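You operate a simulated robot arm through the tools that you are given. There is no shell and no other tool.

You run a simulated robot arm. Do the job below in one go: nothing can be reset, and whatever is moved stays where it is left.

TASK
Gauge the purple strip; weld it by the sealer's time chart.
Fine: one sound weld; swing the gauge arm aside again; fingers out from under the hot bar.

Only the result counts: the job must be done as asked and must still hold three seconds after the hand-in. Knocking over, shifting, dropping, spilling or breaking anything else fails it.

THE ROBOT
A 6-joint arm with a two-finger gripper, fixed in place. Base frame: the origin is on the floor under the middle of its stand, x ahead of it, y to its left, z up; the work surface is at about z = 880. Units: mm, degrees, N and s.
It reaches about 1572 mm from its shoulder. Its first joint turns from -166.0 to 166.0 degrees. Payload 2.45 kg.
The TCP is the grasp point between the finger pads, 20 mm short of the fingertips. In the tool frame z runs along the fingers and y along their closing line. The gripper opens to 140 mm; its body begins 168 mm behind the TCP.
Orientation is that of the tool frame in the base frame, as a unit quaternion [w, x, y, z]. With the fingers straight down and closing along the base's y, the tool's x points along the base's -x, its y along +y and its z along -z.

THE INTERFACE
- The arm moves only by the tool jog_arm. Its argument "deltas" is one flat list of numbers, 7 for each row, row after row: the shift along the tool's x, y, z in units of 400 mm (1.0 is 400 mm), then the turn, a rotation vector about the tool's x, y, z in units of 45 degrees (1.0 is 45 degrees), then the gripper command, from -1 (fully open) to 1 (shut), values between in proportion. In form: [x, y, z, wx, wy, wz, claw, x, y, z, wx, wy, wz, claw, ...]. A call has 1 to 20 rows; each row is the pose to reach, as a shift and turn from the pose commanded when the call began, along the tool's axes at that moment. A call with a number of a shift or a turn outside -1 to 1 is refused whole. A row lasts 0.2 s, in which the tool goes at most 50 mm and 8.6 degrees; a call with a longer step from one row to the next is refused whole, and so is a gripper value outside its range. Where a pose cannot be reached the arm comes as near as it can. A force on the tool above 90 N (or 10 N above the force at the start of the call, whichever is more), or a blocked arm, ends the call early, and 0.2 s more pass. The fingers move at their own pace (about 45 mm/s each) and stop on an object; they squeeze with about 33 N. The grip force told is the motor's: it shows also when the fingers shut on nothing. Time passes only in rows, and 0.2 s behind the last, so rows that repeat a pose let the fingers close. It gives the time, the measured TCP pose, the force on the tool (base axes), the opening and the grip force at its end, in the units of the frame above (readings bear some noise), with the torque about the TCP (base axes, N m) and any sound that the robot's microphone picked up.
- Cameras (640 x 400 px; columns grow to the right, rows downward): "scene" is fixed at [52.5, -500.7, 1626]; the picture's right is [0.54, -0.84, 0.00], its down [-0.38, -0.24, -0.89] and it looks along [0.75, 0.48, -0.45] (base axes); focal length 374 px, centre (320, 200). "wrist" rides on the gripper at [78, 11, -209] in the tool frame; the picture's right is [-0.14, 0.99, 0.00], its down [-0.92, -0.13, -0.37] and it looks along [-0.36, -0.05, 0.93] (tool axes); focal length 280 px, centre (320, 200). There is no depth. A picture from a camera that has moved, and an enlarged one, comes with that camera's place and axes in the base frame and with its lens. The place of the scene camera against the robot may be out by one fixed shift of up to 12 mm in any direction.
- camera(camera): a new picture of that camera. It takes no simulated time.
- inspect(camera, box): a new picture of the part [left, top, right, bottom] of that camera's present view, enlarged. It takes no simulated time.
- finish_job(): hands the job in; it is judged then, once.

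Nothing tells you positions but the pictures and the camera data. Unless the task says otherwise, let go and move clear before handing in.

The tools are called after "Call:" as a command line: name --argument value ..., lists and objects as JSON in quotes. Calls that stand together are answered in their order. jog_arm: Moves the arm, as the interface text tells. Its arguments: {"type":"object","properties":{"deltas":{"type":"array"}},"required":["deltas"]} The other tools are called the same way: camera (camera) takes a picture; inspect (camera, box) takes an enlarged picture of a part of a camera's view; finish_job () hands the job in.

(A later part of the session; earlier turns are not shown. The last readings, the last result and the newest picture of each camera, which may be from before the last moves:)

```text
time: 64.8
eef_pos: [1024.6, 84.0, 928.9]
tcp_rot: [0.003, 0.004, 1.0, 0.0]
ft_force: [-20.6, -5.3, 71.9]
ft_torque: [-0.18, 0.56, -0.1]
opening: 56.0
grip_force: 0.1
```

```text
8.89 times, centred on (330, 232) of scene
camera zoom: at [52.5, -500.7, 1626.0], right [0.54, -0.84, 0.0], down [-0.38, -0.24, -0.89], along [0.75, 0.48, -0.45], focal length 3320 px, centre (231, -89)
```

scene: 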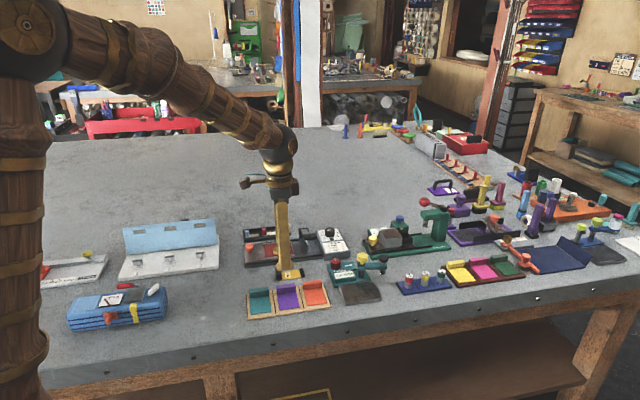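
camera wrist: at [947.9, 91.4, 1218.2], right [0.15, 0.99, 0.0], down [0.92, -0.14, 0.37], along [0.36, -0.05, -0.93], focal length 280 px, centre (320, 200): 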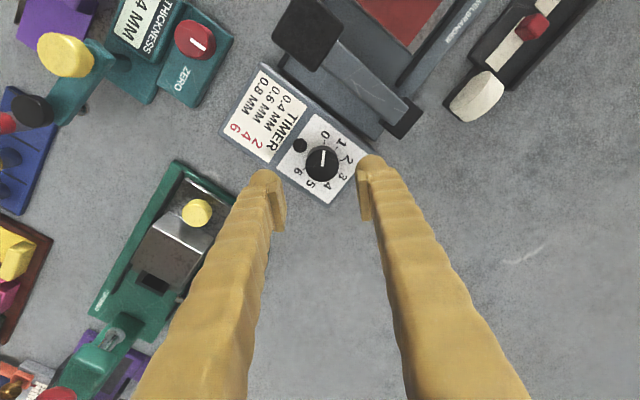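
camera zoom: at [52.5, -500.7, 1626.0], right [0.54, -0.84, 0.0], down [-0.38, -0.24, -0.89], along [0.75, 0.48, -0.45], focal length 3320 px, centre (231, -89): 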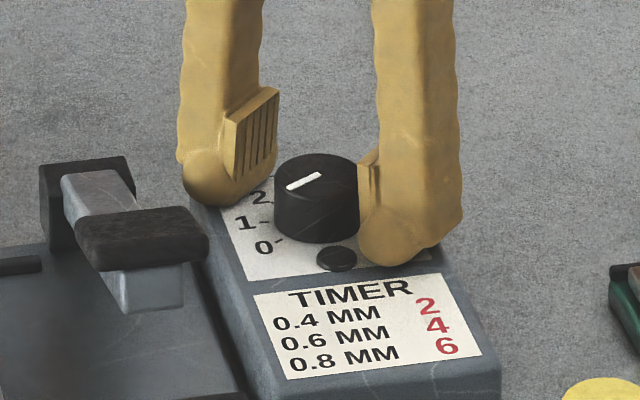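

The fingertips touched the panel (72 N), so it's about 8 mm higher than estimated. I'll ease up 7 mm at once, trim -2 mm in y, then close on the knob.

Call:
jog_arm --deltas '[0, 0, -0.0185, 0, 0, 0, 0.2, 0, -0.005, -0.0185, 0, 0, 0, 0.2, 0, -0.005, -0.0185, 0, 0, 0, 0.2]'

Call:
inspect --camera "wrist" --box '[230, 110, 410, 250]'

Call:
inspect --camera "scene" --box '[230, 200, 400, 300]'

```text
time: 65.6
eef_pos: [1023.0, 84.2, 930.1]
tcp_rot: [-0.001, 0.004, 1.0, 0.0]
ft_force: [3.4, 0.6, 4.9]
ft_torque: [0.12, -0.14, -0.15]
opening: 55.4
grip_force: 0.0
```

```text
2.86 times, centred on (320, 180) of wrist
camera zoom: at [946.2, 95.0, 1139.3], right [0.15, 0.99, 0.0], down [0.92, -0.14, 0.37], along [0.36, -0.05, -0.93], focal length 801 px, centre (320, 257)
```

zoom: 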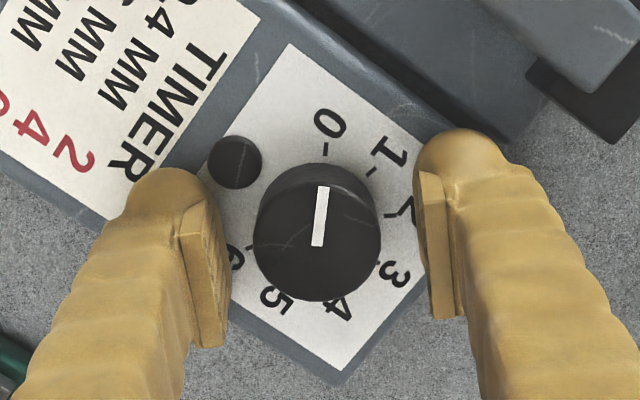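

```text
3.76 times, centred on (315, 250) of scene
camera zoom: at [52.5, -500.7, 1626.0], right [0.54, -0.84, 0.0], down [-0.38, -0.24, -0.89], along [0.75, 0.48, -0.45], focal length 1406 px, centre (339, 12)
```

zoom: 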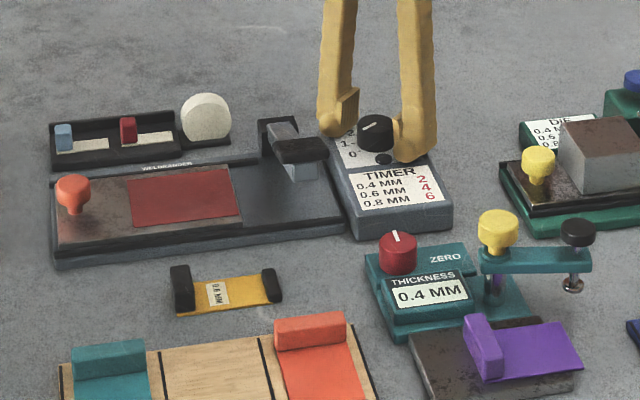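

The knob is centred between the fingers and the sealer hasn't moved. Closing on the knob.

Call:
jog_arm --deltas '[0, 0, 0, 0, 0, 0, 1, 0, 0, 0, 0, 0, 0, 1, 0, 0, 0, 0, 0, 0, 1]'

Call:
inspect --camera "wrist" --box '[230, 110, 410, 250]'

```text
time: 66.4
eef_pos: [1023.4, 82.7, 930.3]
tcp_rot: [-0.002, 0.005, 1.0, 0.001]
ft_force: [-9.9, -9.4, -10.7]
ft_torque: [-0.1, 0.08, -0.04]
opening: 34.3
grip_force: 37.6
```

```text
2.86 times, centred on (320, 180) of wrist
camera zoom: at [946.2, 94.3, 1139.8], right [0.15, 0.99, 0.0], down [0.92, -0.14, 0.37], along [0.36, -0.05, -0.93], focal length 801 px, centre (320, 257)
```

zoom: 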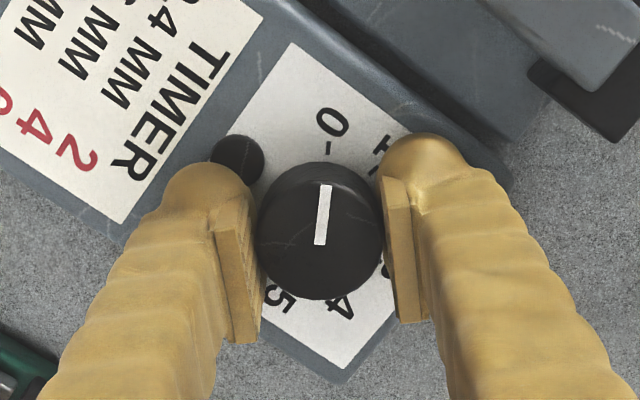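

Gripped at 34 mm. Twisting clockwise 45°, then check.

Call:
jog_arm --deltas '[0, 0, 0, 0, 0, 0.15, 1, 0, 0, 0, 0, 0, 0.3, 1, 0, 0, 0, 0, 0, 0.45, 1, 0, 0, 0, 0, 0, 0.6, 1, 0, 0, 0, 0, 0, 0.75, 1, 0, 0, 0, 0, 0, 0.9, 1, 0, 0, 0, 0, 0, 0.9, 1]'

Call:
inspect --camera "wrist" --box '[230, 110, 410, 250]'

Call:
inspect --camera "scene" --box '[300, 210, 360, 255]'

```text
time: 68.0
eef_pos: [1022.4, 81.5, 930.5]
tcp_rot: [-0.002, 0.351, 0.936, -0.001]
ft_force: [-39.7, -34.0, -31.7]
ft_torque: [-0.09, 0.19, 0.06]
opening: 34.3
grip_force: 45.4
```

```text
2.86 times, centred on (320, 180) of wrist
camera zoom: at [972.6, 141.9, 1139.9], right [0.75, 0.66, 0.0], down [0.61, -0.7, 0.37], along [0.24, -0.28, -0.93], focal length 801 px, centre (320, 257)
```

zoom: 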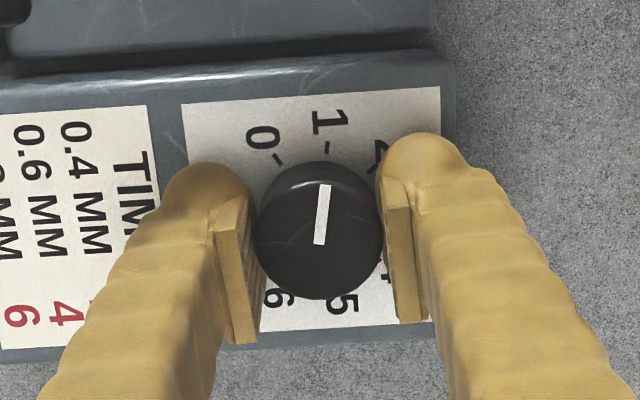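

```text
8.89 times, centred on (330, 232) of scene
camera zoom: at [52.5, -500.7, 1626.0], right [0.54, -0.84, 0.0], down [-0.38, -0.24, -0.89], along [0.75, 0.48, -0.45], focal length 3320 px, centre (231, -89)
```

zoom: 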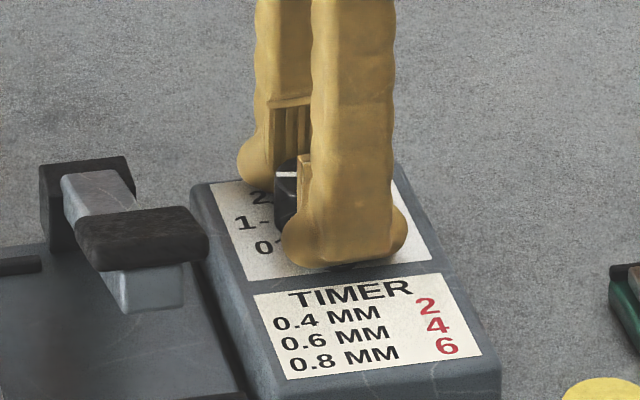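

The pointer is now at 1. I'll trim 2 mm along -tool y to relieve the side load, and turn another 40° to reach 2.

Call:
jog_arm --deltas '[0, -0.005, 0.001, 0, 0, 0, 1, 0, -0.005, 0.001, 0, 0, 0.15, 1, 0, -0.005, 0.001, 0, 0, 0.3, 1, 0, -0.005, 0.001, 0, 0, 0.45, 1, 0, -0.005, 0.001, 0, 0, 0.6, 1, 0, -0.005, 0.001, 0, 0, 0.75, 1, 0, -0.005, 0.001, 0, 0, 0.89, 1, 0, -0.005, 0.001, 0, 0, 0.89, 1]'

Call:
inspect --camera "wrist" --box '[230, 110, 410, 250]'

```text
time: 69.8
eef_pos: [1022.9, 81.9, 931.0]
tcp_rot: [0.0, 0.651, 0.759, 0.0]
ft_force: [-17.7, -12.9, -31.7]
ft_torque: [-0.15, 0.12, 0.0]
opening: 34.3
grip_force: 44.9
```

```text
2.86 times, centred on (320, 180) of wrist
camera zoom: at [1022.0, 160.7, 1140.2], right [1.0, 0.02, 0.0], down [0.02, -0.93, 0.37], along [0.01, -0.37, -0.93], focal length 801 px, centre (320, 257)
```

zoom: 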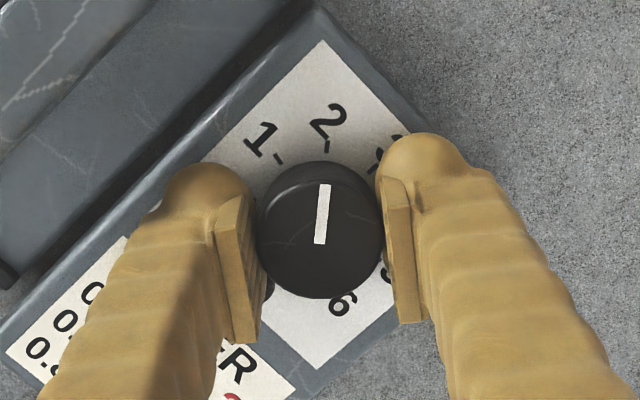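

The pointer is at 2. Releasing and rising to check that it holds.

Call:
jog_arm --deltas '[0, 0, 0, 0, 0, 0, 0.2, 0, 0, 0, 0, 0, 0, 0.2, 0, 0, 0, 0, 0, 0, 0.2, 0, 0, -0.1, 0, 0, 0, 0.2, 0, 0, -0.2, 0, 0, 0, 0.2, 0, 0, -0.2, 0, 0, 0, 0.2]'

Call:
camera --camera "wrist"

Call:
inspect --camera "wrist" --box '[230, 110, 410, 250]'

Call:
inspect --camera "scene" --box '[230, 200, 400, 300]'

```text
time: 71.2
eef_pos: [1022.3, 81.0, 1011.4]
tcp_rot: [0.0, 0.65, 0.76, 0.0]
ft_force: [0.0, 1.1, 0.5]
ft_torque: [0.0, 0.02, 0.03]
opening: 56.3
grip_force: 0.0
```

```text
taken
camera wrist: at [1021.7, 160.2, 1220.8], right [1.0, 0.02, 0.0], down [0.02, -0.93, 0.37], along [0.01, -0.37, -0.93], focal length 280 px, centre (320, 200)
```

wrist: 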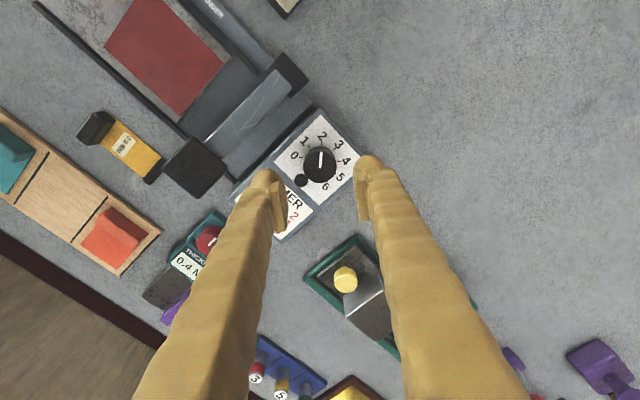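

```text
2.86 times, centred on (320, 180) of wrist
camera zoom: at [1021.7, 160.2, 1220.8], right [1.0, 0.02, 0.0], down [0.02, -0.93, 0.37], along [0.01, -0.37, -0.93], focal length 801 px, centre (320, 257)
```

zoom: 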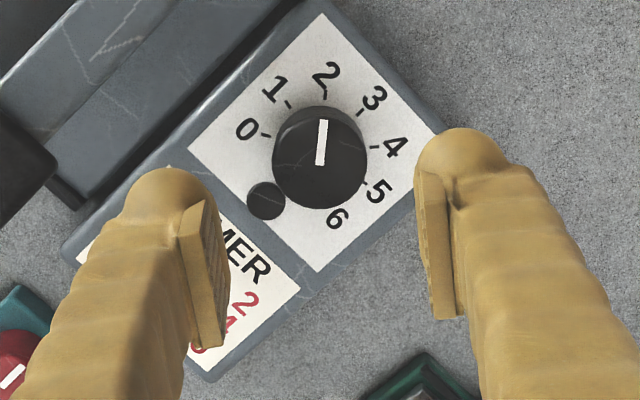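

```text
3.76 times, centred on (315, 250) of scene
camera zoom: at [52.5, -500.7, 1626.0], right [0.54, -0.84, 0.0], down [-0.38, -0.24, -0.89], along [0.75, 0.48, -0.45], focal length 1406 px, centre (339, 12)
```

zoom: 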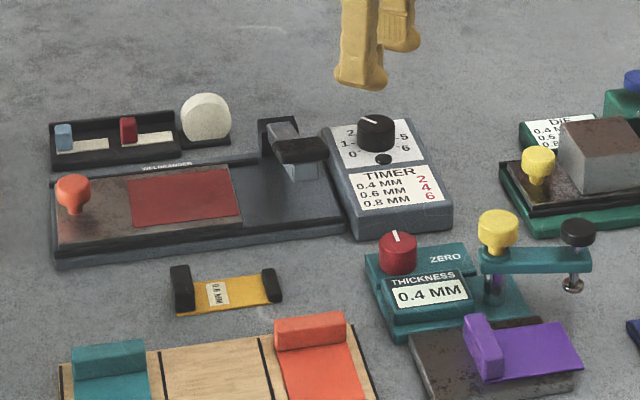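

The timer holds at 2. Now back to the strip on the gauge plate, turning the hand back counter-clockwise to match its block.

Call:
jog_arm --deltas '[-0.051, -0.065, 0, 0, 0, -0.167, 0.3, -0.102, -0.13, 0, 0, 0, -0.333, 0.43, -0.153, -0.195, 0, 0, 0, -0.5, 0.43, -0.204, -0.26, 0, 0, 0, -0.667, 0.43, -0.255, -0.325, 0, 0, 0, -0.833, 0.43, -0.306, -0.39, 0, 0, 0, -1, 0.43, -0.306, -0.39, 0, 0, 0, -1, 0.43]'

```text
time: 72.8
eef_pos: [888.6, -63.5, 1010.2]
tcp_rot: [0.0, 0.309, 0.951, 0.0]
ft_force: [0.1, 0.7, 0.0]
ft_torque: [0.02, 0.01, -0.01]
opening: 39.9
grip_force: 0.0
```

Call:
jog_arm --deltas '[0.005, -0.041, 0, 0, 0, -0.167, 0.43, 0.01, -0.083, 0, 0, 0, -0.333, 0.43, 0.015, -0.124, 0, 0, 0, -0.5, 0.43, 0.02, -0.165, 0, 0, 0, -0.667, 0.43, 0.025, -0.207, 0, 0, 0, -0.833, 0.43, 0.0305, -0.248, 0, 0, 0, -1, 0.43]'

Call:
jog_arm --deltas '[0, 0, 0, 0, 0, -0.16, 0.43, 0, 0, 0, 0, 0, -0.32, 0.43, 0, 0, 0, 0, 0, -0.48, 0.43, 0, 0, 0, 0, 0, -0.64, 0.43, 0, 0, 0, 0, 0, -0.8, 0.43, 0, 0, 0, 0, 0, -0.8, 0.43]'

Call:
camera --camera "wrist"

Call:
inspect --camera "wrist" --box '[200, 80, 420, 250]'

```text
time: 74.2
eef_pos: [819.5, -137.1, 1012.3]
tcp_rot: [0.0, -0.08, 0.997, 0.0]
ft_force: [-0.2, 0.5, -0.4]
ft_torque: [-0.02, -0.01, 0.0]
opening: 40.0
grip_force: 0.0
```

```text
time: 75.6
eef_pos: [819.2, -137.6, 1011.2]
tcp_rot: [0.0, -0.383, 0.924, 0.0]
ft_force: [0.9, -0.4, -0.8]
ft_torque: [0.01, -0.01, 0.0]
opening: 39.7
grip_force: 0.0
```

```text
taken
camera wrist: at [757.0, -184.3, 1220.4], right [-0.6, 0.8, 0.0], down [0.74, 0.56, 0.37], along [0.29, 0.22, -0.93], focal length 280 px, centre (320, 200)
```

wrist: 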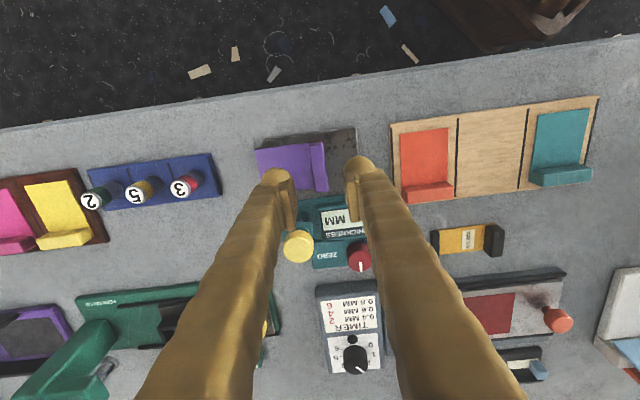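

```text
2.35 times, centred on (310, 165) of wrist
camera zoom: at [757.0, -184.3, 1220.4], right [-0.6, 0.8, 0.0], down [0.74, 0.56, 0.37], along [0.29, 0.22, -0.93], focal length 660 px, centre (344, 282)
```

zoom: 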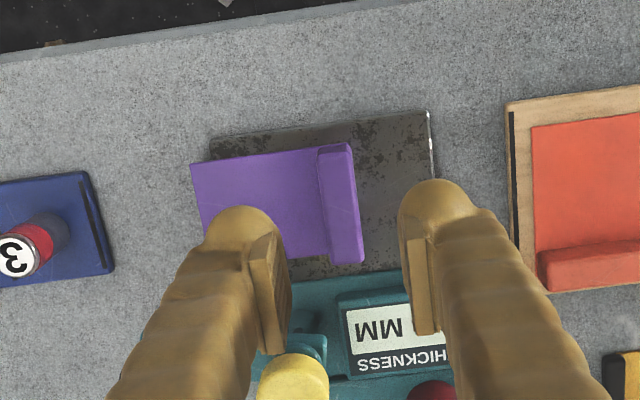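

The strip's block centre is at about (823, -136). I'll trim, lower to touch, and close low on the block.

Call:
jog_arm --deltas '[-0.0099, -0.0043, 0.05, 0, 0, 0, 0.43, -0.0099, -0.0043, 0.13, 0, 0, 0, 0.43, -0.0099, -0.0043, 0.2, 0, 0, 0, 0.43, -0.0099, -0.0043, 0.23, 0, 0, 0, 0.43, -0.0099, -0.0043, 0.237, 0, 0, 0, 0.43, -0.0099, -0.0043, 0.24, 0, 0, 0, 0.43]'

Call:
inspect --camera "wrist" --box '[200, 80, 420, 250]'

```text
time: 77.0
eef_pos: [823.1, -136.2, 914.0]
tcp_rot: [0.0, -0.382, 0.924, 0.0]
ft_force: [-0.4, 0.5, 0.0]
ft_torque: [-0.01, 0.0, 0.02]
opening: 39.8
grip_force: 0.0
```

```text
2.35 times, centred on (310, 165) of wrist
camera zoom: at [760.9, -182.2, 1124.7], right [-0.6, 0.8, 0.0], down [0.74, 0.56, 0.37], along [0.29, 0.22, -0.93], focal length 660 px, centre (344, 282)
```

zoom: 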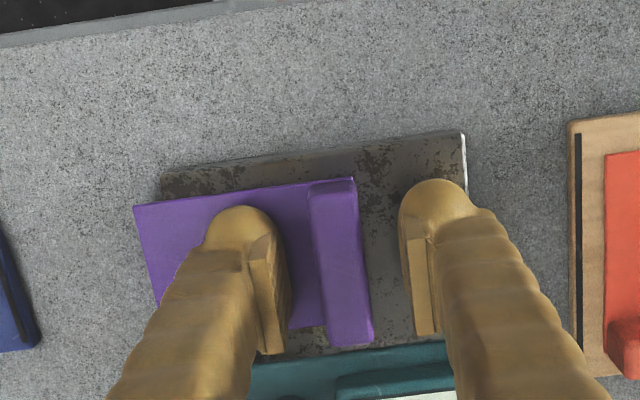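

Not touching yet; lowering in small steps until contact, then closing.

Call:
jog_arm --deltas '[0, 0, 0.003, 0, 0, 0, 0.43, 0, 0, 0.005, 0, 0, 0, 0.43]'

```text
time: 77.6
eef_pos: [824.2, -135.7, 914.0]
tcp_rot: [0.0, -0.383, 0.924, 0.0]
ft_force: [-2.1, -0.2, 19.4]
ft_torque: [-0.45, -0.37, -0.06]
opening: 39.1
grip_force: 0.0
```

Call:
jog_arm --deltas '[0, 0, -0.002, 0, 0, 0, 0.43, 0, 0, -0.002, 0, 0, 0, 1, 0, 0, -0.002, 0, 0, 0, 1, 0, 0, -0.002, 0, 0, 0, 1]'

Call:
jog_arm --deltas '[0, 0, -0.005, 0, 0, 0, 1, 0, 0, -0.01, 0, 0, 0, 1, 0, 0, -0.02, 0, 0, 0, 1, 0, 0, -0.04, 0, 0, 0, 1, 0, 0, -0.07, 0, 0, 0, 1, 0, 0, -0.1, 0, 0, 0, 1, 0, 0, -0.1, 0, 0, 0, 1]'

Call:
inspect --camera "scene" --box '[310, 220, 420, 310]'

Call:
inspect --camera "wrist" --box '[200, 80, 420, 250]'

```text
time: 78.6
eef_pos: [821.7, -135.7, 913.9]
tcp_rot: [0.0, -0.382, 0.924, 0.0]
ft_force: [-4.5, 3.8, 24.0]
ft_torque: [-0.64, -0.57, -0.07]
opening: 16.2
grip_force: 32.2
```

```text
time: 80.2
eef_pos: [823.9, -135.2, 953.7]
tcp_rot: [0.0, -0.382, 0.924, 0.0]
ft_force: [0.1, 1.4, -0.5]
ft_torque: [0.03, 0.0, -0.01]
opening: 15.2
grip_force: 33.6
```

```text
4.44 times, centred on (365, 265) of scene
camera zoom: at [52.5, -500.7, 1626.0], right [0.54, -0.84, 0.0], down [-0.38, -0.24, -0.89], along [0.75, 0.48, -0.45], focal length 1660 px, centre (120, -89)
```

zoom: 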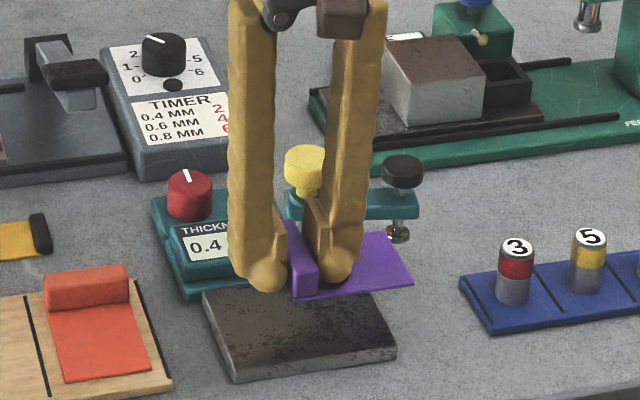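

```text
2.35 times, centred on (310, 165) of wrist
camera zoom: at [761.2, -182.6, 1163.4], right [-0.6, 0.8, 0.0], down [0.74, 0.56, 0.37], along [0.29, 0.22, -0.93], focal length 660 px, centre (344, 282)
```

zoom: 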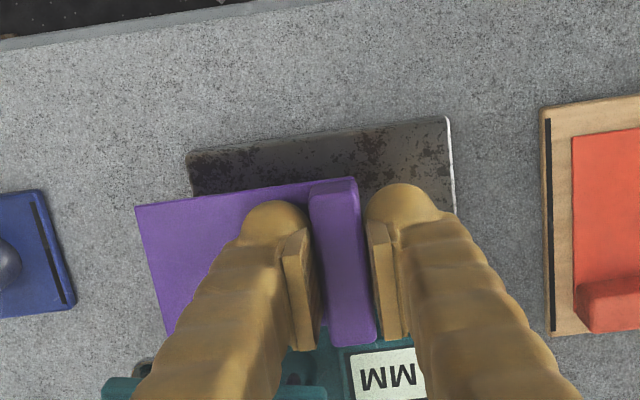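

The strip is held again. I'll raise it and carry it in the same orientation (block toward the slide knob) to above the sealer's red pad, whose centre is near (865, 190).

Call:
jog_arm --deltas '[0, 0, -0.05, 0, 0, 0, 1, 0, 0, -0.1, 0, 0, 0, 1, 0, 0, -0.15, 0, 0, 0, 1, -0.05, 0.045, -0.15, 0, 0, 0, 1, -0.11, 0.098, -0.15, 0, 0, 0, 1, -0.18, 0.16, -0.15, 0, 0, 0, 1, -0.25, 0.223, -0.15, 0, 0, 0, 1, -0.32, 0.285, -0.15, 0, 0, 0, 1, -0.39, 0.347, -0.15, 0, 0, 0, 1, -0.46, 0.41, -0.15, 0, 0, 0, 1, -0.53, 0.472, -0.15, 0, 0, 0, 1, -0.59, 0.525, -0.15, 0, 0, 0, 1, -0.63, 0.561, -0.15, 0, 0, 0, 1, -0.649, 0.578, -0.15, 0, 0, 0, 1, -0.649, 0.578, -0.15, 0, 0, 0, 1]'

Call:
camera --camera "wrist"

Call:
inspect --camera "wrist" --box '[180, 80, 460, 280]'

Call:
inspect --camera "scene" --box '[230, 180, 370, 280]'

```text
time: 83.4
eef_pos: [841.6, 211.7, 1012.9]
tcp_rot: [-0.001, -0.382, 0.924, 0.0]
ft_force: [0.0, 0.0, 0.2]
ft_torque: [0.0, 0.01, -0.01]
opening: 15.4
grip_force: 33.0
```

```text
taken
camera wrist: at [780.3, 164.1, 1222.5], right [-0.6, 0.8, 0.0], down [0.74, 0.56, 0.37], along [0.29, 0.22, -0.93], focal length 280 px, centre (320, 200)
```

wrist: 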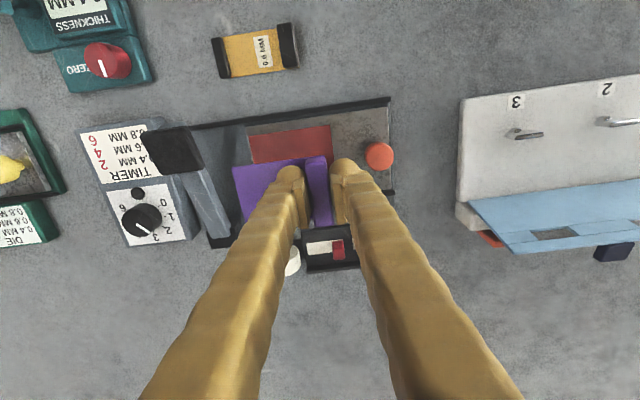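

```text
2.00 times, centred on (320, 180) of wrist
camera zoom: at [780.3, 164.1, 1222.5], right [-0.6, 0.8, 0.0], down [0.74, 0.56, 0.37], along [0.29, 0.22, -0.93], focal length 561 px, centre (320, 240)
```

zoom: 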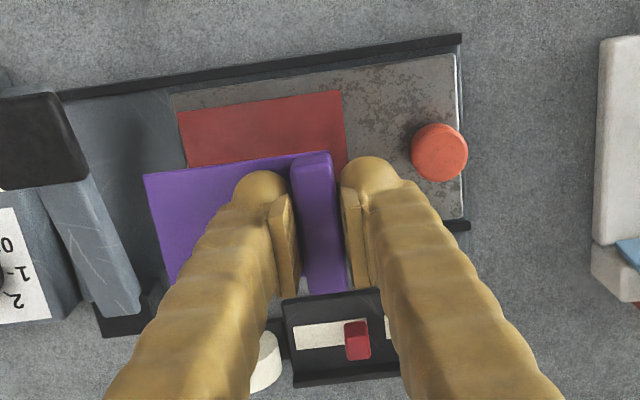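

```text
4.00 times, centred on (300, 230) of scene
camera zoom: at [52.5, -500.7, 1626.0], right [0.54, -0.84, 0.0], down [-0.38, -0.24, -0.89], along [0.75, 0.48, -0.45], focal length 1494 px, centre (400, 80)
```

zoom: 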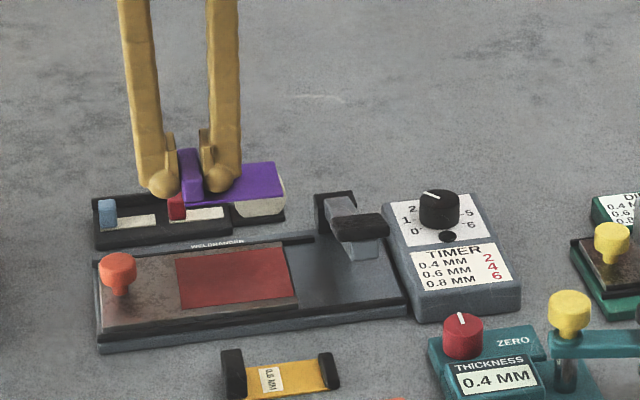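

The strip hangs squarely above the red pad. Lowering to just above it.

Call:
jog_arm --deltas '[-0.002, -0.001, 0.05, 0, 0, 0, 1, -0.003, -0.002, 0.1, 0, 0, 0, 1, -0.003, -0.002, 0.15, 0, 0, 0, 1, -0.003, -0.002, 0.19, 0, 0, 0, 1, -0.003, -0.002, 0.215, 0, 0, 0, 1, -0.003, -0.002, 0.22, 0, 0, 0, 1, -0.003, -0.002, 0.22, 0, 0, 0, 1]'

Call:
inspect --camera "wrist" --box '[180, 80, 460, 280]'

Call:
inspect --camera "scene" --box '[230, 180, 370, 280]'

```text
time: 85.0
eef_pos: [844.7, 211.3, 925.2]
tcp_rot: [0.0, -0.383, 0.924, 0.0]
ft_force: [-0.3, 0.1, 0.4]
ft_torque: [-0.02, -0.01, 0.03]
opening: 15.5
grip_force: 32.9
```

```text
2.00 times, centred on (320, 180) of wrist
camera zoom: at [783.5, 164.4, 1135.0], right [-0.6, 0.8, 0.0], down [0.74, 0.56, 0.37], along [0.29, 0.22, -0.93], focal length 561 px, centre (320, 240)
```

zoom: 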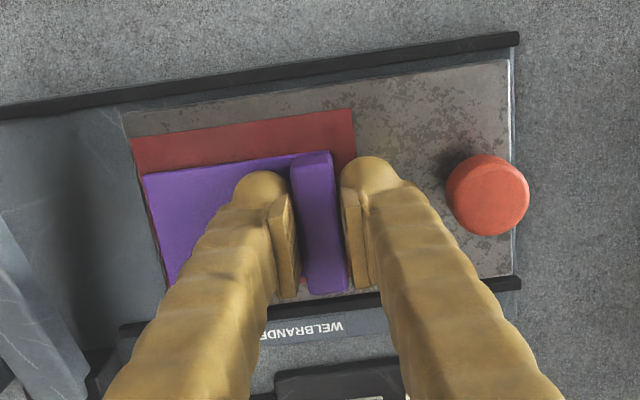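

```text
4.00 times, centred on (300, 230) of scene
camera zoom: at [52.5, -500.7, 1626.0], right [0.54, -0.84, 0.0], down [-0.38, -0.24, -0.89], along [0.75, 0.48, -0.45], focal length 1494 px, centre (400, 80)
```

zoom: 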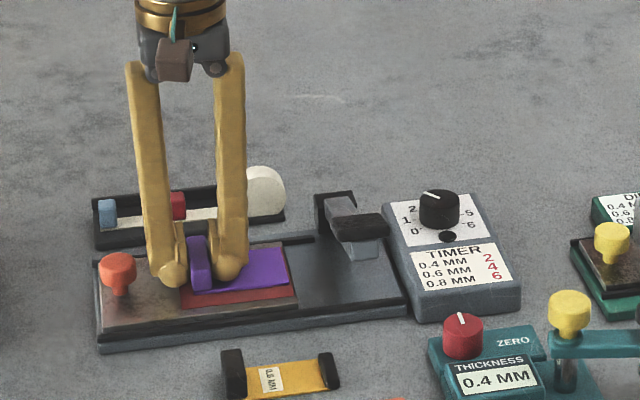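

The strip is about 4 mm off-centre across the pad; I'll trim that and lower in 1 mm steps to touch.

Call:
jog_arm --deltas '[0.009, 0.005, 0, 0, 0, 0, 1, 0.009, 0.005, 0.005, 0, 0, 0, 1, 0.009, 0.005, 0.0085, 0, 0, 0, 1, 0.009, 0.005, 0.0115, 0, 0, 0, 1]'

```text
time: 86.0
eef_pos: [841.4, 208.9, 923.6]
tcp_rot: [0.001, -0.382, 0.924, 0.0]
ft_force: [-5.4, -5.1, 38.2]
ft_torque: [-0.32, 0.14, -0.1]
opening: 15.6
grip_force: 32.5
```

Contact at z ≈ 923.7. I'll rise about 1.5 mm above contact so the fingertips don't drag the strip, then open.

Call:
jog_arm --deltas '[0, 0, -0.006, 0, 0, 0, 1, 0, 0, -0.0125, 0, 0, 0, 1, 0, 0, -0.0125, 0, 0, 0, 1]'

Call:
inspect --camera "wrist" --box '[180, 80, 460, 280]'

```text
time: 86.8
eef_pos: [841.5, 211.0, 925.7]
tcp_rot: [0.001, -0.382, 0.924, 0.0]
ft_force: [0.5, 0.5, -0.6]
ft_torque: [0.0, 0.03, -0.01]
opening: 15.1
grip_force: 33.1
```

```text
2.00 times, centred on (320, 180) of wrist
camera zoom: at [779.3, 163.6, 1135.4], right [-0.6, 0.8, 0.0], down [0.74, 0.56, 0.37], along [0.29, 0.22, -0.93], focal length 561 px, centre (320, 240)
```

zoom: 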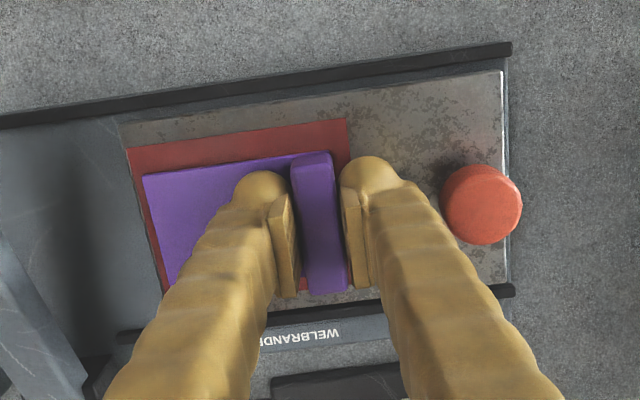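

Good placement. Opening the fingers now.

Call:
jog_arm --deltas '[0, 0, 0, 0, 0, 0, 0.7, 0, 0, 0, 0, 0, 0, 0.6, 0, 0, 0, 0, 0, 0, 0.52, 0, 0, -0.01, 0, 0, 0, 0.52]'

Call:
inspect --camera "wrist" --box '[180, 80, 460, 280]'

```text
time: 87.8
eef_pos: [841.2, 210.3, 929.9]
tcp_rot: [0.0, -0.382, 0.924, 0.0]
ft_force: [-1.0, 0.5, -0.4]
ft_torque: [-0.01, 0.0, -0.02]
opening: 33.5
grip_force: 0.0
```

```text
2.00 times, centred on (320, 180) of wrist
camera zoom: at [778.8, 163.5, 1140.1], right [-0.6, 0.8, 0.0], down [0.74, 0.56, 0.37], along [0.29, 0.22, -0.93], focal length 561 px, centre (320, 240)
```

zoom: 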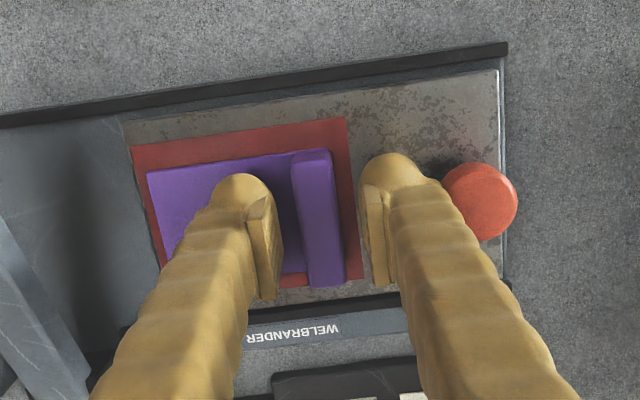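

The strip lies flat on the red pad with the block toward the knob. Rising straight up and moving over the orange slide knob near (794, 254).

Call:
jog_arm --deltas '[0, 0, -0.03, 0, 0, 0, 0.52, 0, 0, -0.1, 0, 0, 0, 0.52, 0, 0, -0.18, 0, 0, 0, 0.4, 0.003, 0.08, -0.18, 0, 0, 0, 0.35, 0.006, 0.161, -0.18, 0, 0, 0, 0.35, 0.006, 0.161, -0.18, 0, 0, 0, 0.35, 0.006, 0.161, -0.12, 0, 0, 0, 0.35, 0.006, 0.161, -0.12, 0, 0, 0, 0.35]'

Call:
camera --camera "wrist"

Call:
inspect --camera "wrist" --box '[180, 80, 460, 280]'

Call:
inspect --camera "scene" --box '[230, 190, 370, 280]'

```text
time: 89.6
eef_pos: [796.5, 255.5, 977.9]
tcp_rot: [0.001, -0.382, 0.924, 0.0]
ft_force: [-0.2, 0.4, 0.1]
ft_torque: [-0.02, 0.0, 0.02]
opening: 45.4
grip_force: 0.1
```

```text
taken
camera wrist: at [732.5, 208.2, 1187.2], right [-0.6, 0.8, 0.0], down [0.74, 0.56, 0.37], along [0.29, 0.22, -0.93], focal length 280 px, centre (320, 200)
```

wrist: 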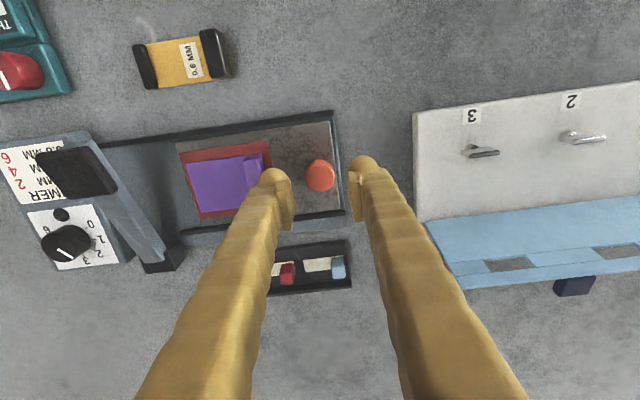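

```text
2.00 times, centred on (320, 180) of wrist
camera zoom: at [732.5, 208.2, 1187.2], right [-0.6, 0.8, 0.0], down [0.74, 0.56, 0.37], along [0.29, 0.22, -0.93], focal length 561 px, centre (320, 240)
```

zoom: 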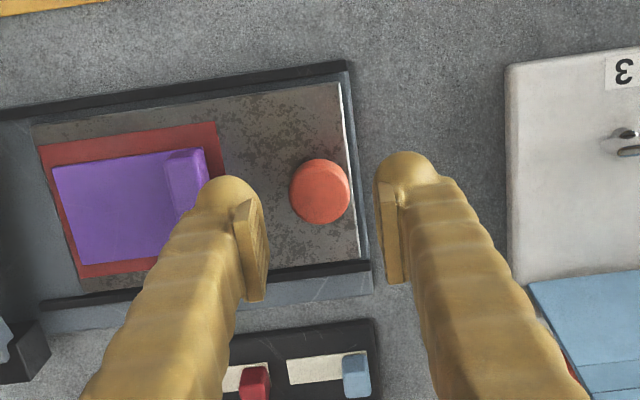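

```text
4.44 times, centred on (300, 235) of scene
camera zoom: at [52.5, -500.7, 1626.0], right [0.54, -0.84, 0.0], down [-0.38, -0.24, -0.89], along [0.75, 0.48, -0.45], focal length 1660 px, centre (409, 44)
```

zoom: 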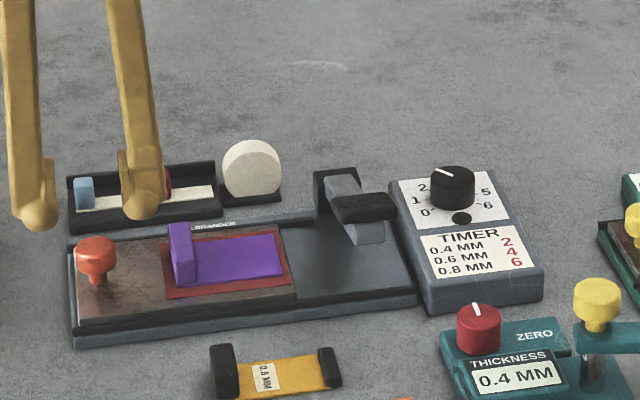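

The strip sits well on the pad, and the orange knob is centred between the fingers. Lowering and closing on it.

Call:
jog_arm --deltas '[0.005, 0, 0.05, 0, 0, 0, 0.35, 0.005, 0, 0.1, 0, 0, 0, 0.35, 0.005, 0, 0.12, 0, 0, 0, 0.35, 0.005, 0, 0.12, 0, 0, 0, 0.35]'

Call:
inspect --camera "wrist" --box '[180, 80, 460, 280]'

Call:
inspect --camera "scene" --box '[230, 200, 320, 270]'

```text
time: 90.6
eef_pos: [792.4, 254.6, 929.5]
tcp_rot: [0.0, -0.382, 0.924, 0.0]
ft_force: [0.1, -0.3, 0.3]
ft_torque: [0.0, -0.02, 0.0]
opening: 45.2
grip_force: 0.1
```

```text
2.00 times, centred on (320, 180) of wrist
camera zoom: at [730.2, 206.6, 1139.9], right [-0.6, 0.8, 0.0], down [0.74, 0.56, 0.37], along [0.29, 0.22, -0.93], focal length 561 px, centre (320, 240)
```

zoom: 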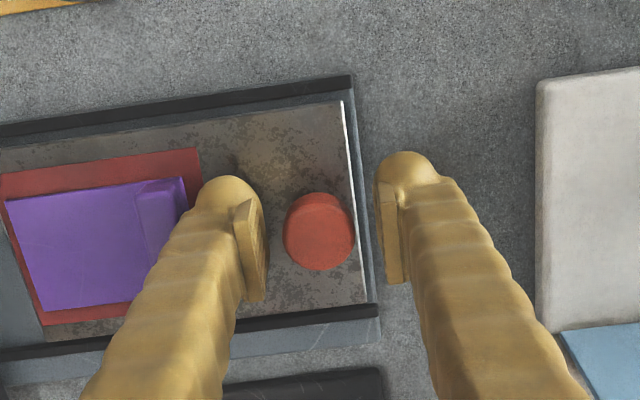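

```text
5.71 times, centred on (275, 235) of scene
camera zoom: at [52.5, -500.7, 1626.0], right [0.54, -0.84, 0.0], down [-0.38, -0.24, -0.89], along [0.75, 0.48, -0.45], focal length 2134 px, centre (577, 0)
```

zoom: 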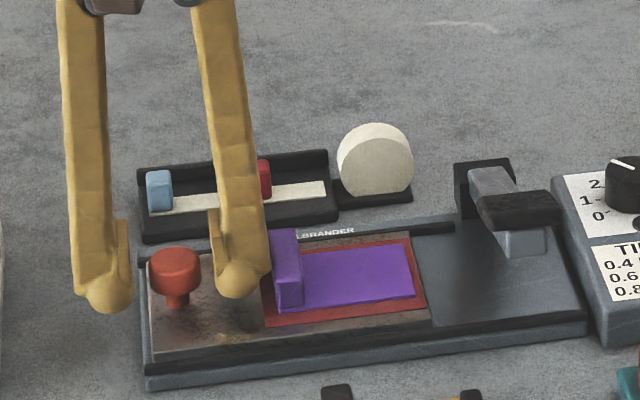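

Centred. Closing on the slide knob.

Call:
jog_arm --deltas '[0, 0, 0, 0, 0, 0, 0.6, 0, 0, 0, 0, 0, 0, 1, 0, 0, 0, 0, 0, 0, 1, 0, 0, 0, 0, 0, 0, 1]'

Call:
inspect --camera "scene" --box '[230, 200, 350, 275]'

```text
time: 91.6
eef_pos: [793.1, 253.1, 931.0]
tcp_rot: [-0.001, -0.382, 0.924, 0.0]
ft_force: [11.2, -11.7, -4.4]
ft_torque: [-0.08, -0.13, -0.07]
opening: 28.1
grip_force: 45.3
```

```text
5.33 times, centred on (290, 238) of scene
camera zoom: at [52.5, -500.7, 1626.0], right [0.54, -0.84, 0.0], down [-0.38, -0.24, -0.89], along [0.75, 0.48, -0.45], focal length 1992 px, centre (480, 0)
```

zoom: 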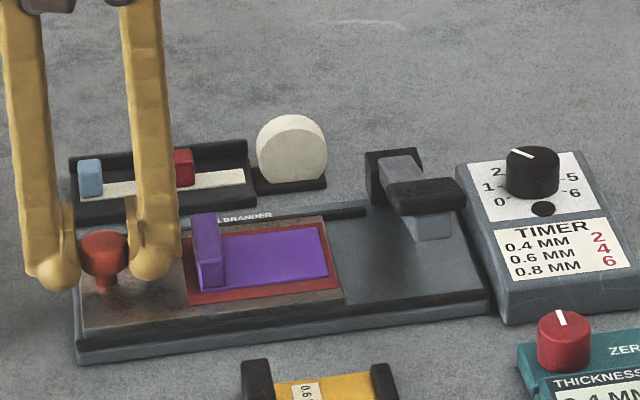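

Gripped at 28 mm. I'll push the slide gently toward the bar, 50 mm first, watching the forces.

Call:
jog_arm --deltas '[0, -0.006, 0, 0, 0, 0, 1, 0, -0.018, 0, 0, 0, 0, 1, 0, -0.034, 0, 0, 0, 0, 1, 0, -0.05, 0, 0, 0, 0, 1, 0, -0.066, 0, 0, 0, 0, 1, 0, -0.082, 0, 0, 0, 0, 1, 0, -0.098, 0, 0, 0, 0, 1, 0, -0.112, 0, 0, 0, 0, 1, 0, -0.122, 0, 0, 0, 0, 1, 0, -0.125, 0, 0, 0, 0, 1]'

Call:
inspect --camera "scene" --box '[230, 200, 350, 275]'

```text
time: 93.8
eef_pos: [828.1, 217.9, 930.4]
tcp_rot: [0.001, -0.383, 0.924, 0.0]
ft_force: [5.1, 6.2, 12.0]
ft_torque: [0.06, -0.04, 0.04]
opening: 28.0
grip_force: 44.9
```

```text
5.33 times, centred on (290, 238) of scene
camera zoom: at [52.5, -500.7, 1626.0], right [0.54, -0.84, 0.0], down [-0.38, -0.24, -0.89], along [0.75, 0.48, -0.45], focal length 1992 px, centre (480, 0)
```

zoom: 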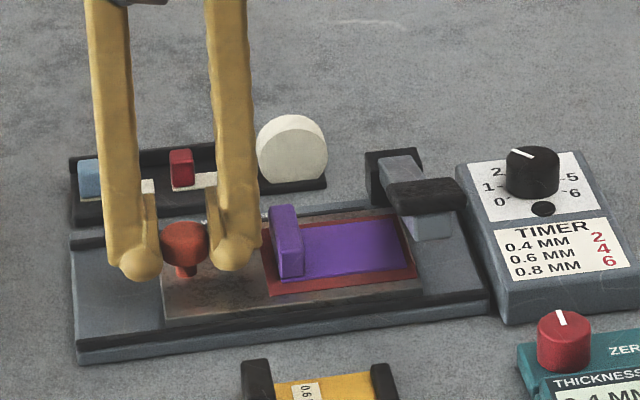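

The slide runs smoothly with the strip on it. Continuing another 30 mm.

Call:
jog_arm --deltas '[0, -0.006, 0, 0, 0, 0, 1, 0, -0.018, 0, 0, 0, 0, 1, 0, -0.032, 0, 0, 0, 0, 1, 0, -0.046, 0, 0, 0, 0, 1, 0, -0.06, 0, 0, 0, 0, 1, 0, -0.07, 0, 0, 0, 0, 1, 0, -0.075, 0, 0, 0, 0, 1]'

Call:
inspect --camera "scene" --box '[260, 210, 350, 270]'

Call:
camera --camera "wrist"

```text
time: 95.4
eef_pos: [846.0, 199.4, 929.2]
tcp_rot: [-0.001, -0.383, 0.924, 0.0]
ft_force: [-28.7, 46.9, 36.6]
ft_torque: [0.77, 0.42, 0.09]
opening: 28.4
grip_force: 45.1
```

```text
6.67 times, centred on (305, 240) of scene
camera zoom: at [52.5, -500.7, 1626.0], right [0.54, -0.84, 0.0], down [-0.38, -0.24, -0.89], along [0.75, 0.48, -0.45], focal length 2490 px, centre (420, -67)
```

zoom: 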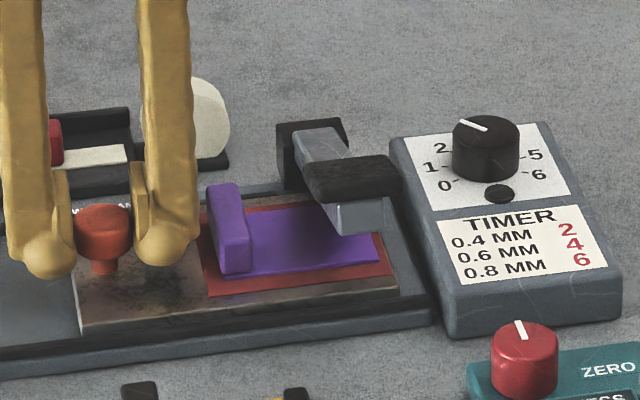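

```text
taken
camera wrist: at [784.8, 152.1, 1139.7], right [-0.6, 0.8, 0.0], down [0.74, 0.56, 0.37], along [0.29, 0.22, -0.93], focal length 280 px, centre (320, 200)
```

wrist: 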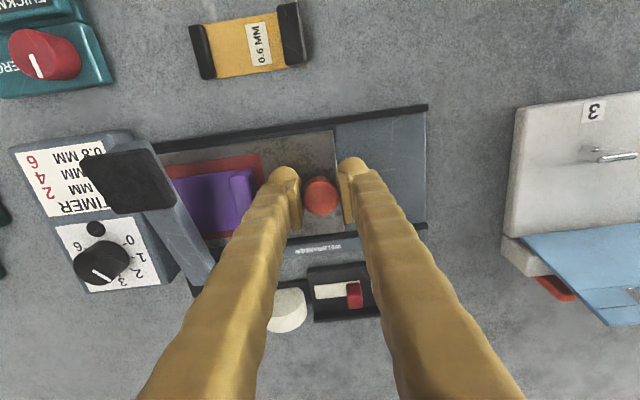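

The slide has met its end stop after about 75 mm (53 N). The strip's flat end is under the raised bar, with the block and my fingers well outside it. I'll relieve the push slightly, release the knob, and rise.

Call:
jog_arm --deltas '[0, 0.006, 0, 0, 0, 0, 1, 0, 0.006, 0, 0, 0, 0, 1]'

```text
time: 96.0
eef_pos: [845.0, 199.8, 928.6]
tcp_rot: [0.0, -0.382, 0.924, 0.0]
ft_force: [-24.4, 45.2, 35.0]
ft_torque: [0.75, 0.31, 0.05]
opening: 28.2
grip_force: 45.5
```

Call:
jog_arm --deltas '[0, 0.006, -0.003, 0, 0, 0, 1, 0, 0.006, -0.003, 0, 0, 0, 1]'

```text
time: 96.6
eef_pos: [845.8, 199.8, 930.3]
tcp_rot: [0.0, -0.382, 0.924, -0.001]
ft_force: [7.8, 20.8, 2.4]
ft_torque: [0.34, -0.25, 0.01]
opening: 28.4
grip_force: 45.1
```

Push force is nearly zero now. Opening and rising straight up.

Call:
jog_arm --deltas '[0, 0, 0, 0, 0, 0, 0.6, 0, 0, 0, 0, 0, 0, 0.42, 0, 0, -0.03, 0, 0, 0, 0.4, 0, 0, -0.1, 0, 0, 0, 0.4, 0, 0, -0.2, 0, 0, 0, 0.4, 0, 0, -0.25, 0, 0, 0, 0.4, 0, 0, -0.25, 0, 0, 0, 0.4]'

Call:
camera --camera "wrist"

Call:
inspect --camera "wrist" --box '[100, 60, 380, 260]'

Call:
inspect --camera "scene" --box '[260, 205, 350, 265]'

```text
time: 98.2
eef_pos: [846.0, 201.2, 1031.7]
tcp_rot: [-0.001, -0.383, 0.924, 0.0]
ft_force: [0.0, 0.1, 1.2]
ft_torque: [0.0, -0.02, 0.01]
opening: 42.1
grip_force: 0.0
```

```text
taken
camera wrist: at [783.2, 153.3, 1240.9], right [-0.6, 0.8, 0.0], down [0.74, 0.56, 0.37], along [0.29, 0.22, -0.93], focal length 280 px, centre (320, 200)
```

wrist: 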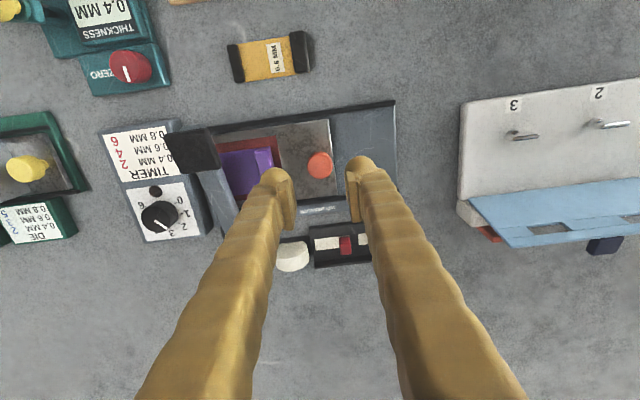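

```text
2.00 times, centred on (240, 160) of wrist
camera zoom: at [783.2, 153.3, 1240.9], right [-0.6, 0.8, 0.0], down [0.74, 0.56, 0.37], along [0.29, 0.22, -0.93], focal length 561 px, centre (480, 280)
```

zoom: 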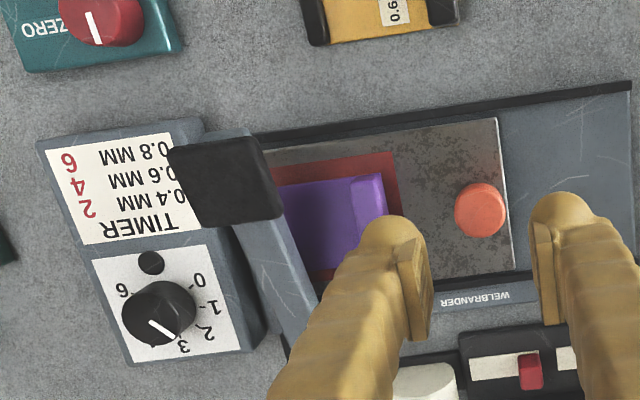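

```text
6.67 times, centred on (305, 235) of scene
camera zoom: at [52.5, -500.7, 1626.0], right [0.54, -0.84, 0.0], down [-0.38, -0.24, -0.89], along [0.75, 0.48, -0.45], focal length 2490 px, centre (420, -33)
```

zoom: 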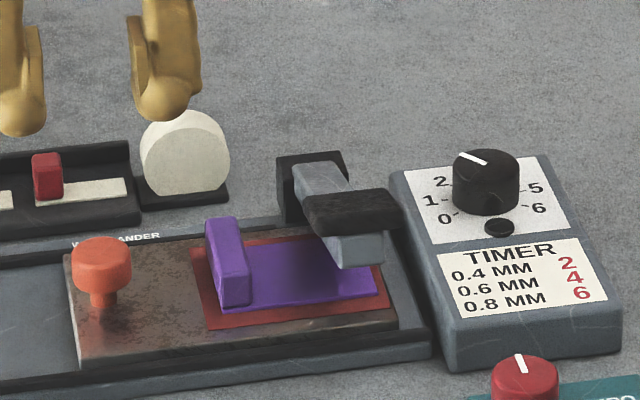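

The slide is home, timer at 2, and the strip's flat end lies under the raised bar. I'll close the fingers and come above the black handle at about (906, 86, 961), so I can press from on top, never beneath.

Call:
jog_arm --deltas '[0.024, -0.078, 0, 0, 0, 0, 0.8, 0.048, -0.155, 0, 0, 0, 0, 1, 0.072, -0.233, 0, 0, 0, 0, 1, 0.096, -0.31, 0, 0, 0, 0, 1, 0.096, -0.31, 0.05, 0, 0, 0, 1, 0.096, -0.31, 0.095, 0, 0, 0, 1, 0.096, -0.31, 0.095, 0, 0, 0, 1]'

Call:
camera --camera "wrist"

Call:
inspect --camera "wrist" --box '[220, 90, 420, 240]'

Call:
inspect --camera "scene" --box '[260, 195, 360, 262]'

```text
time: 99.8
eef_pos: [907.3, 84.3, 993.0]
tcp_rot: [0.0, -0.382, 0.924, 0.0]
ft_force: [0.0, 0.5, -0.4]
ft_torque: [0.0, -0.02, -0.01]
opening: 0.2
grip_force: 29.1
```

```text
taken
camera wrist: at [844.6, 38.6, 1202.5], right [-0.6, 0.8, 0.0], down [0.74, 0.56, 0.37], along [0.29, 0.22, -0.93], focal length 280 px, centre (320, 200)
```

wrist: 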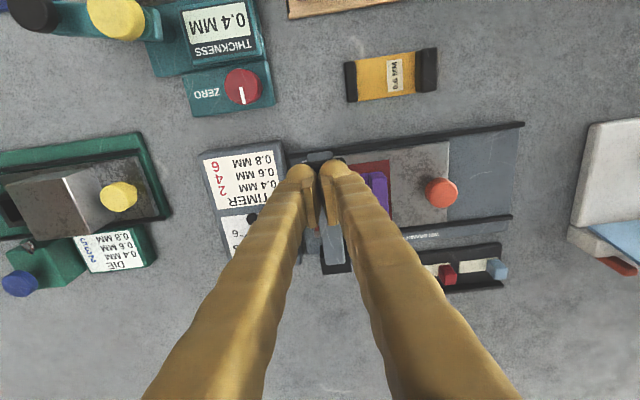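

```text
2.67 times, centred on (320, 165) of wrist
camera zoom: at [844.6, 38.6, 1202.5], right [-0.6, 0.8, 0.0], down [0.74, 0.56, 0.37], along [0.29, 0.22, -0.93], focal length 748 px, centre (320, 293)
```

zoom: 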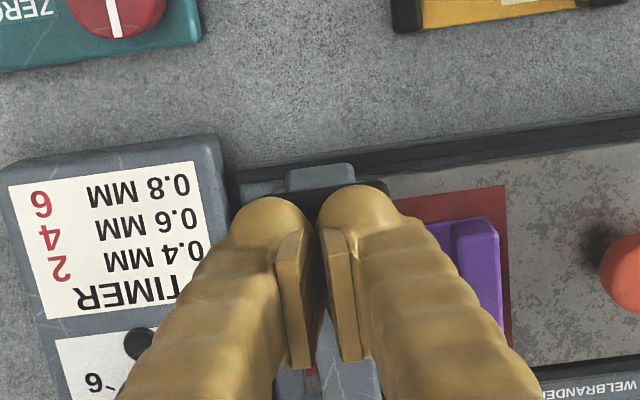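

```text
5.97 times, centred on (310, 228) of scene
camera zoom: at [52.5, -500.7, 1626.0], right [0.54, -0.84, 0.0], down [-0.38, -0.24, -0.89], along [0.75, 0.48, -0.45], focal length 2230 px, centre (380, 30)
```

zoom: 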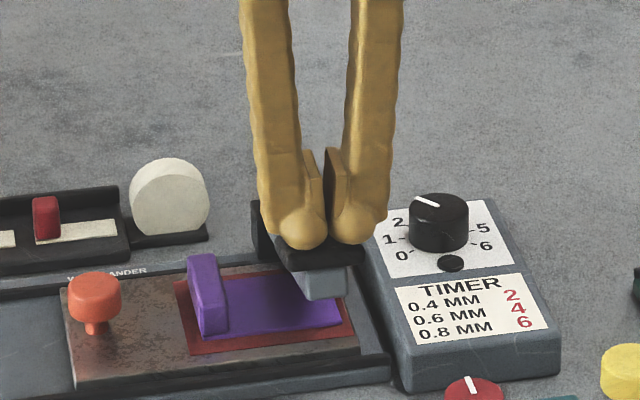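

The closed fingertips are centred over the handle. I'll make a small partial press first, to learn the touch height and whether the bar springs back.

Call:
jog_arm --deltas '[0, 0, 0.015, 0, 0, 0, 1, 0, 0, 0.03, 0, 0, 0, 1, 0, 0, 0.04, 0, 0, 0, 1]'

Call:
inspect --camera "scene" --box '[260, 195, 360, 262]'

```text
time: 100.6
eef_pos: [906.3, 85.6, 976.7]
tcp_rot: [0.0, -0.383, 0.924, 0.0]
ft_force: [-0.6, -0.9, 2.7]
ft_torque: [-0.04, 0.02, 0.0]
opening: 6.0
grip_force: 29.5
```

```text
5.97 times, centred on (310, 228) of scene
camera zoom: at [52.5, -500.7, 1626.0], right [0.54, -0.84, 0.0], down [-0.38, -0.24, -0.89], along [0.75, 0.48, -0.45], focal length 2230 px, centre (380, 30)
```

zoom: 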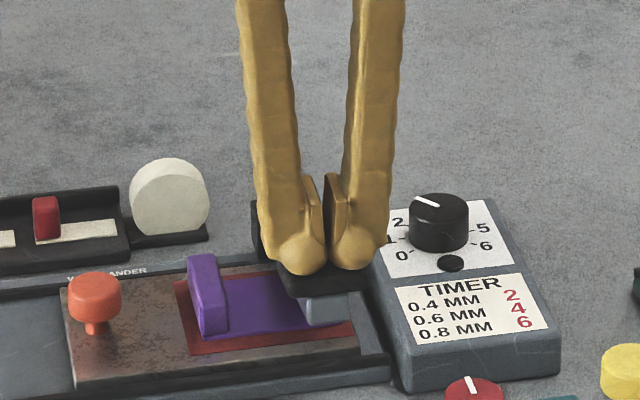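

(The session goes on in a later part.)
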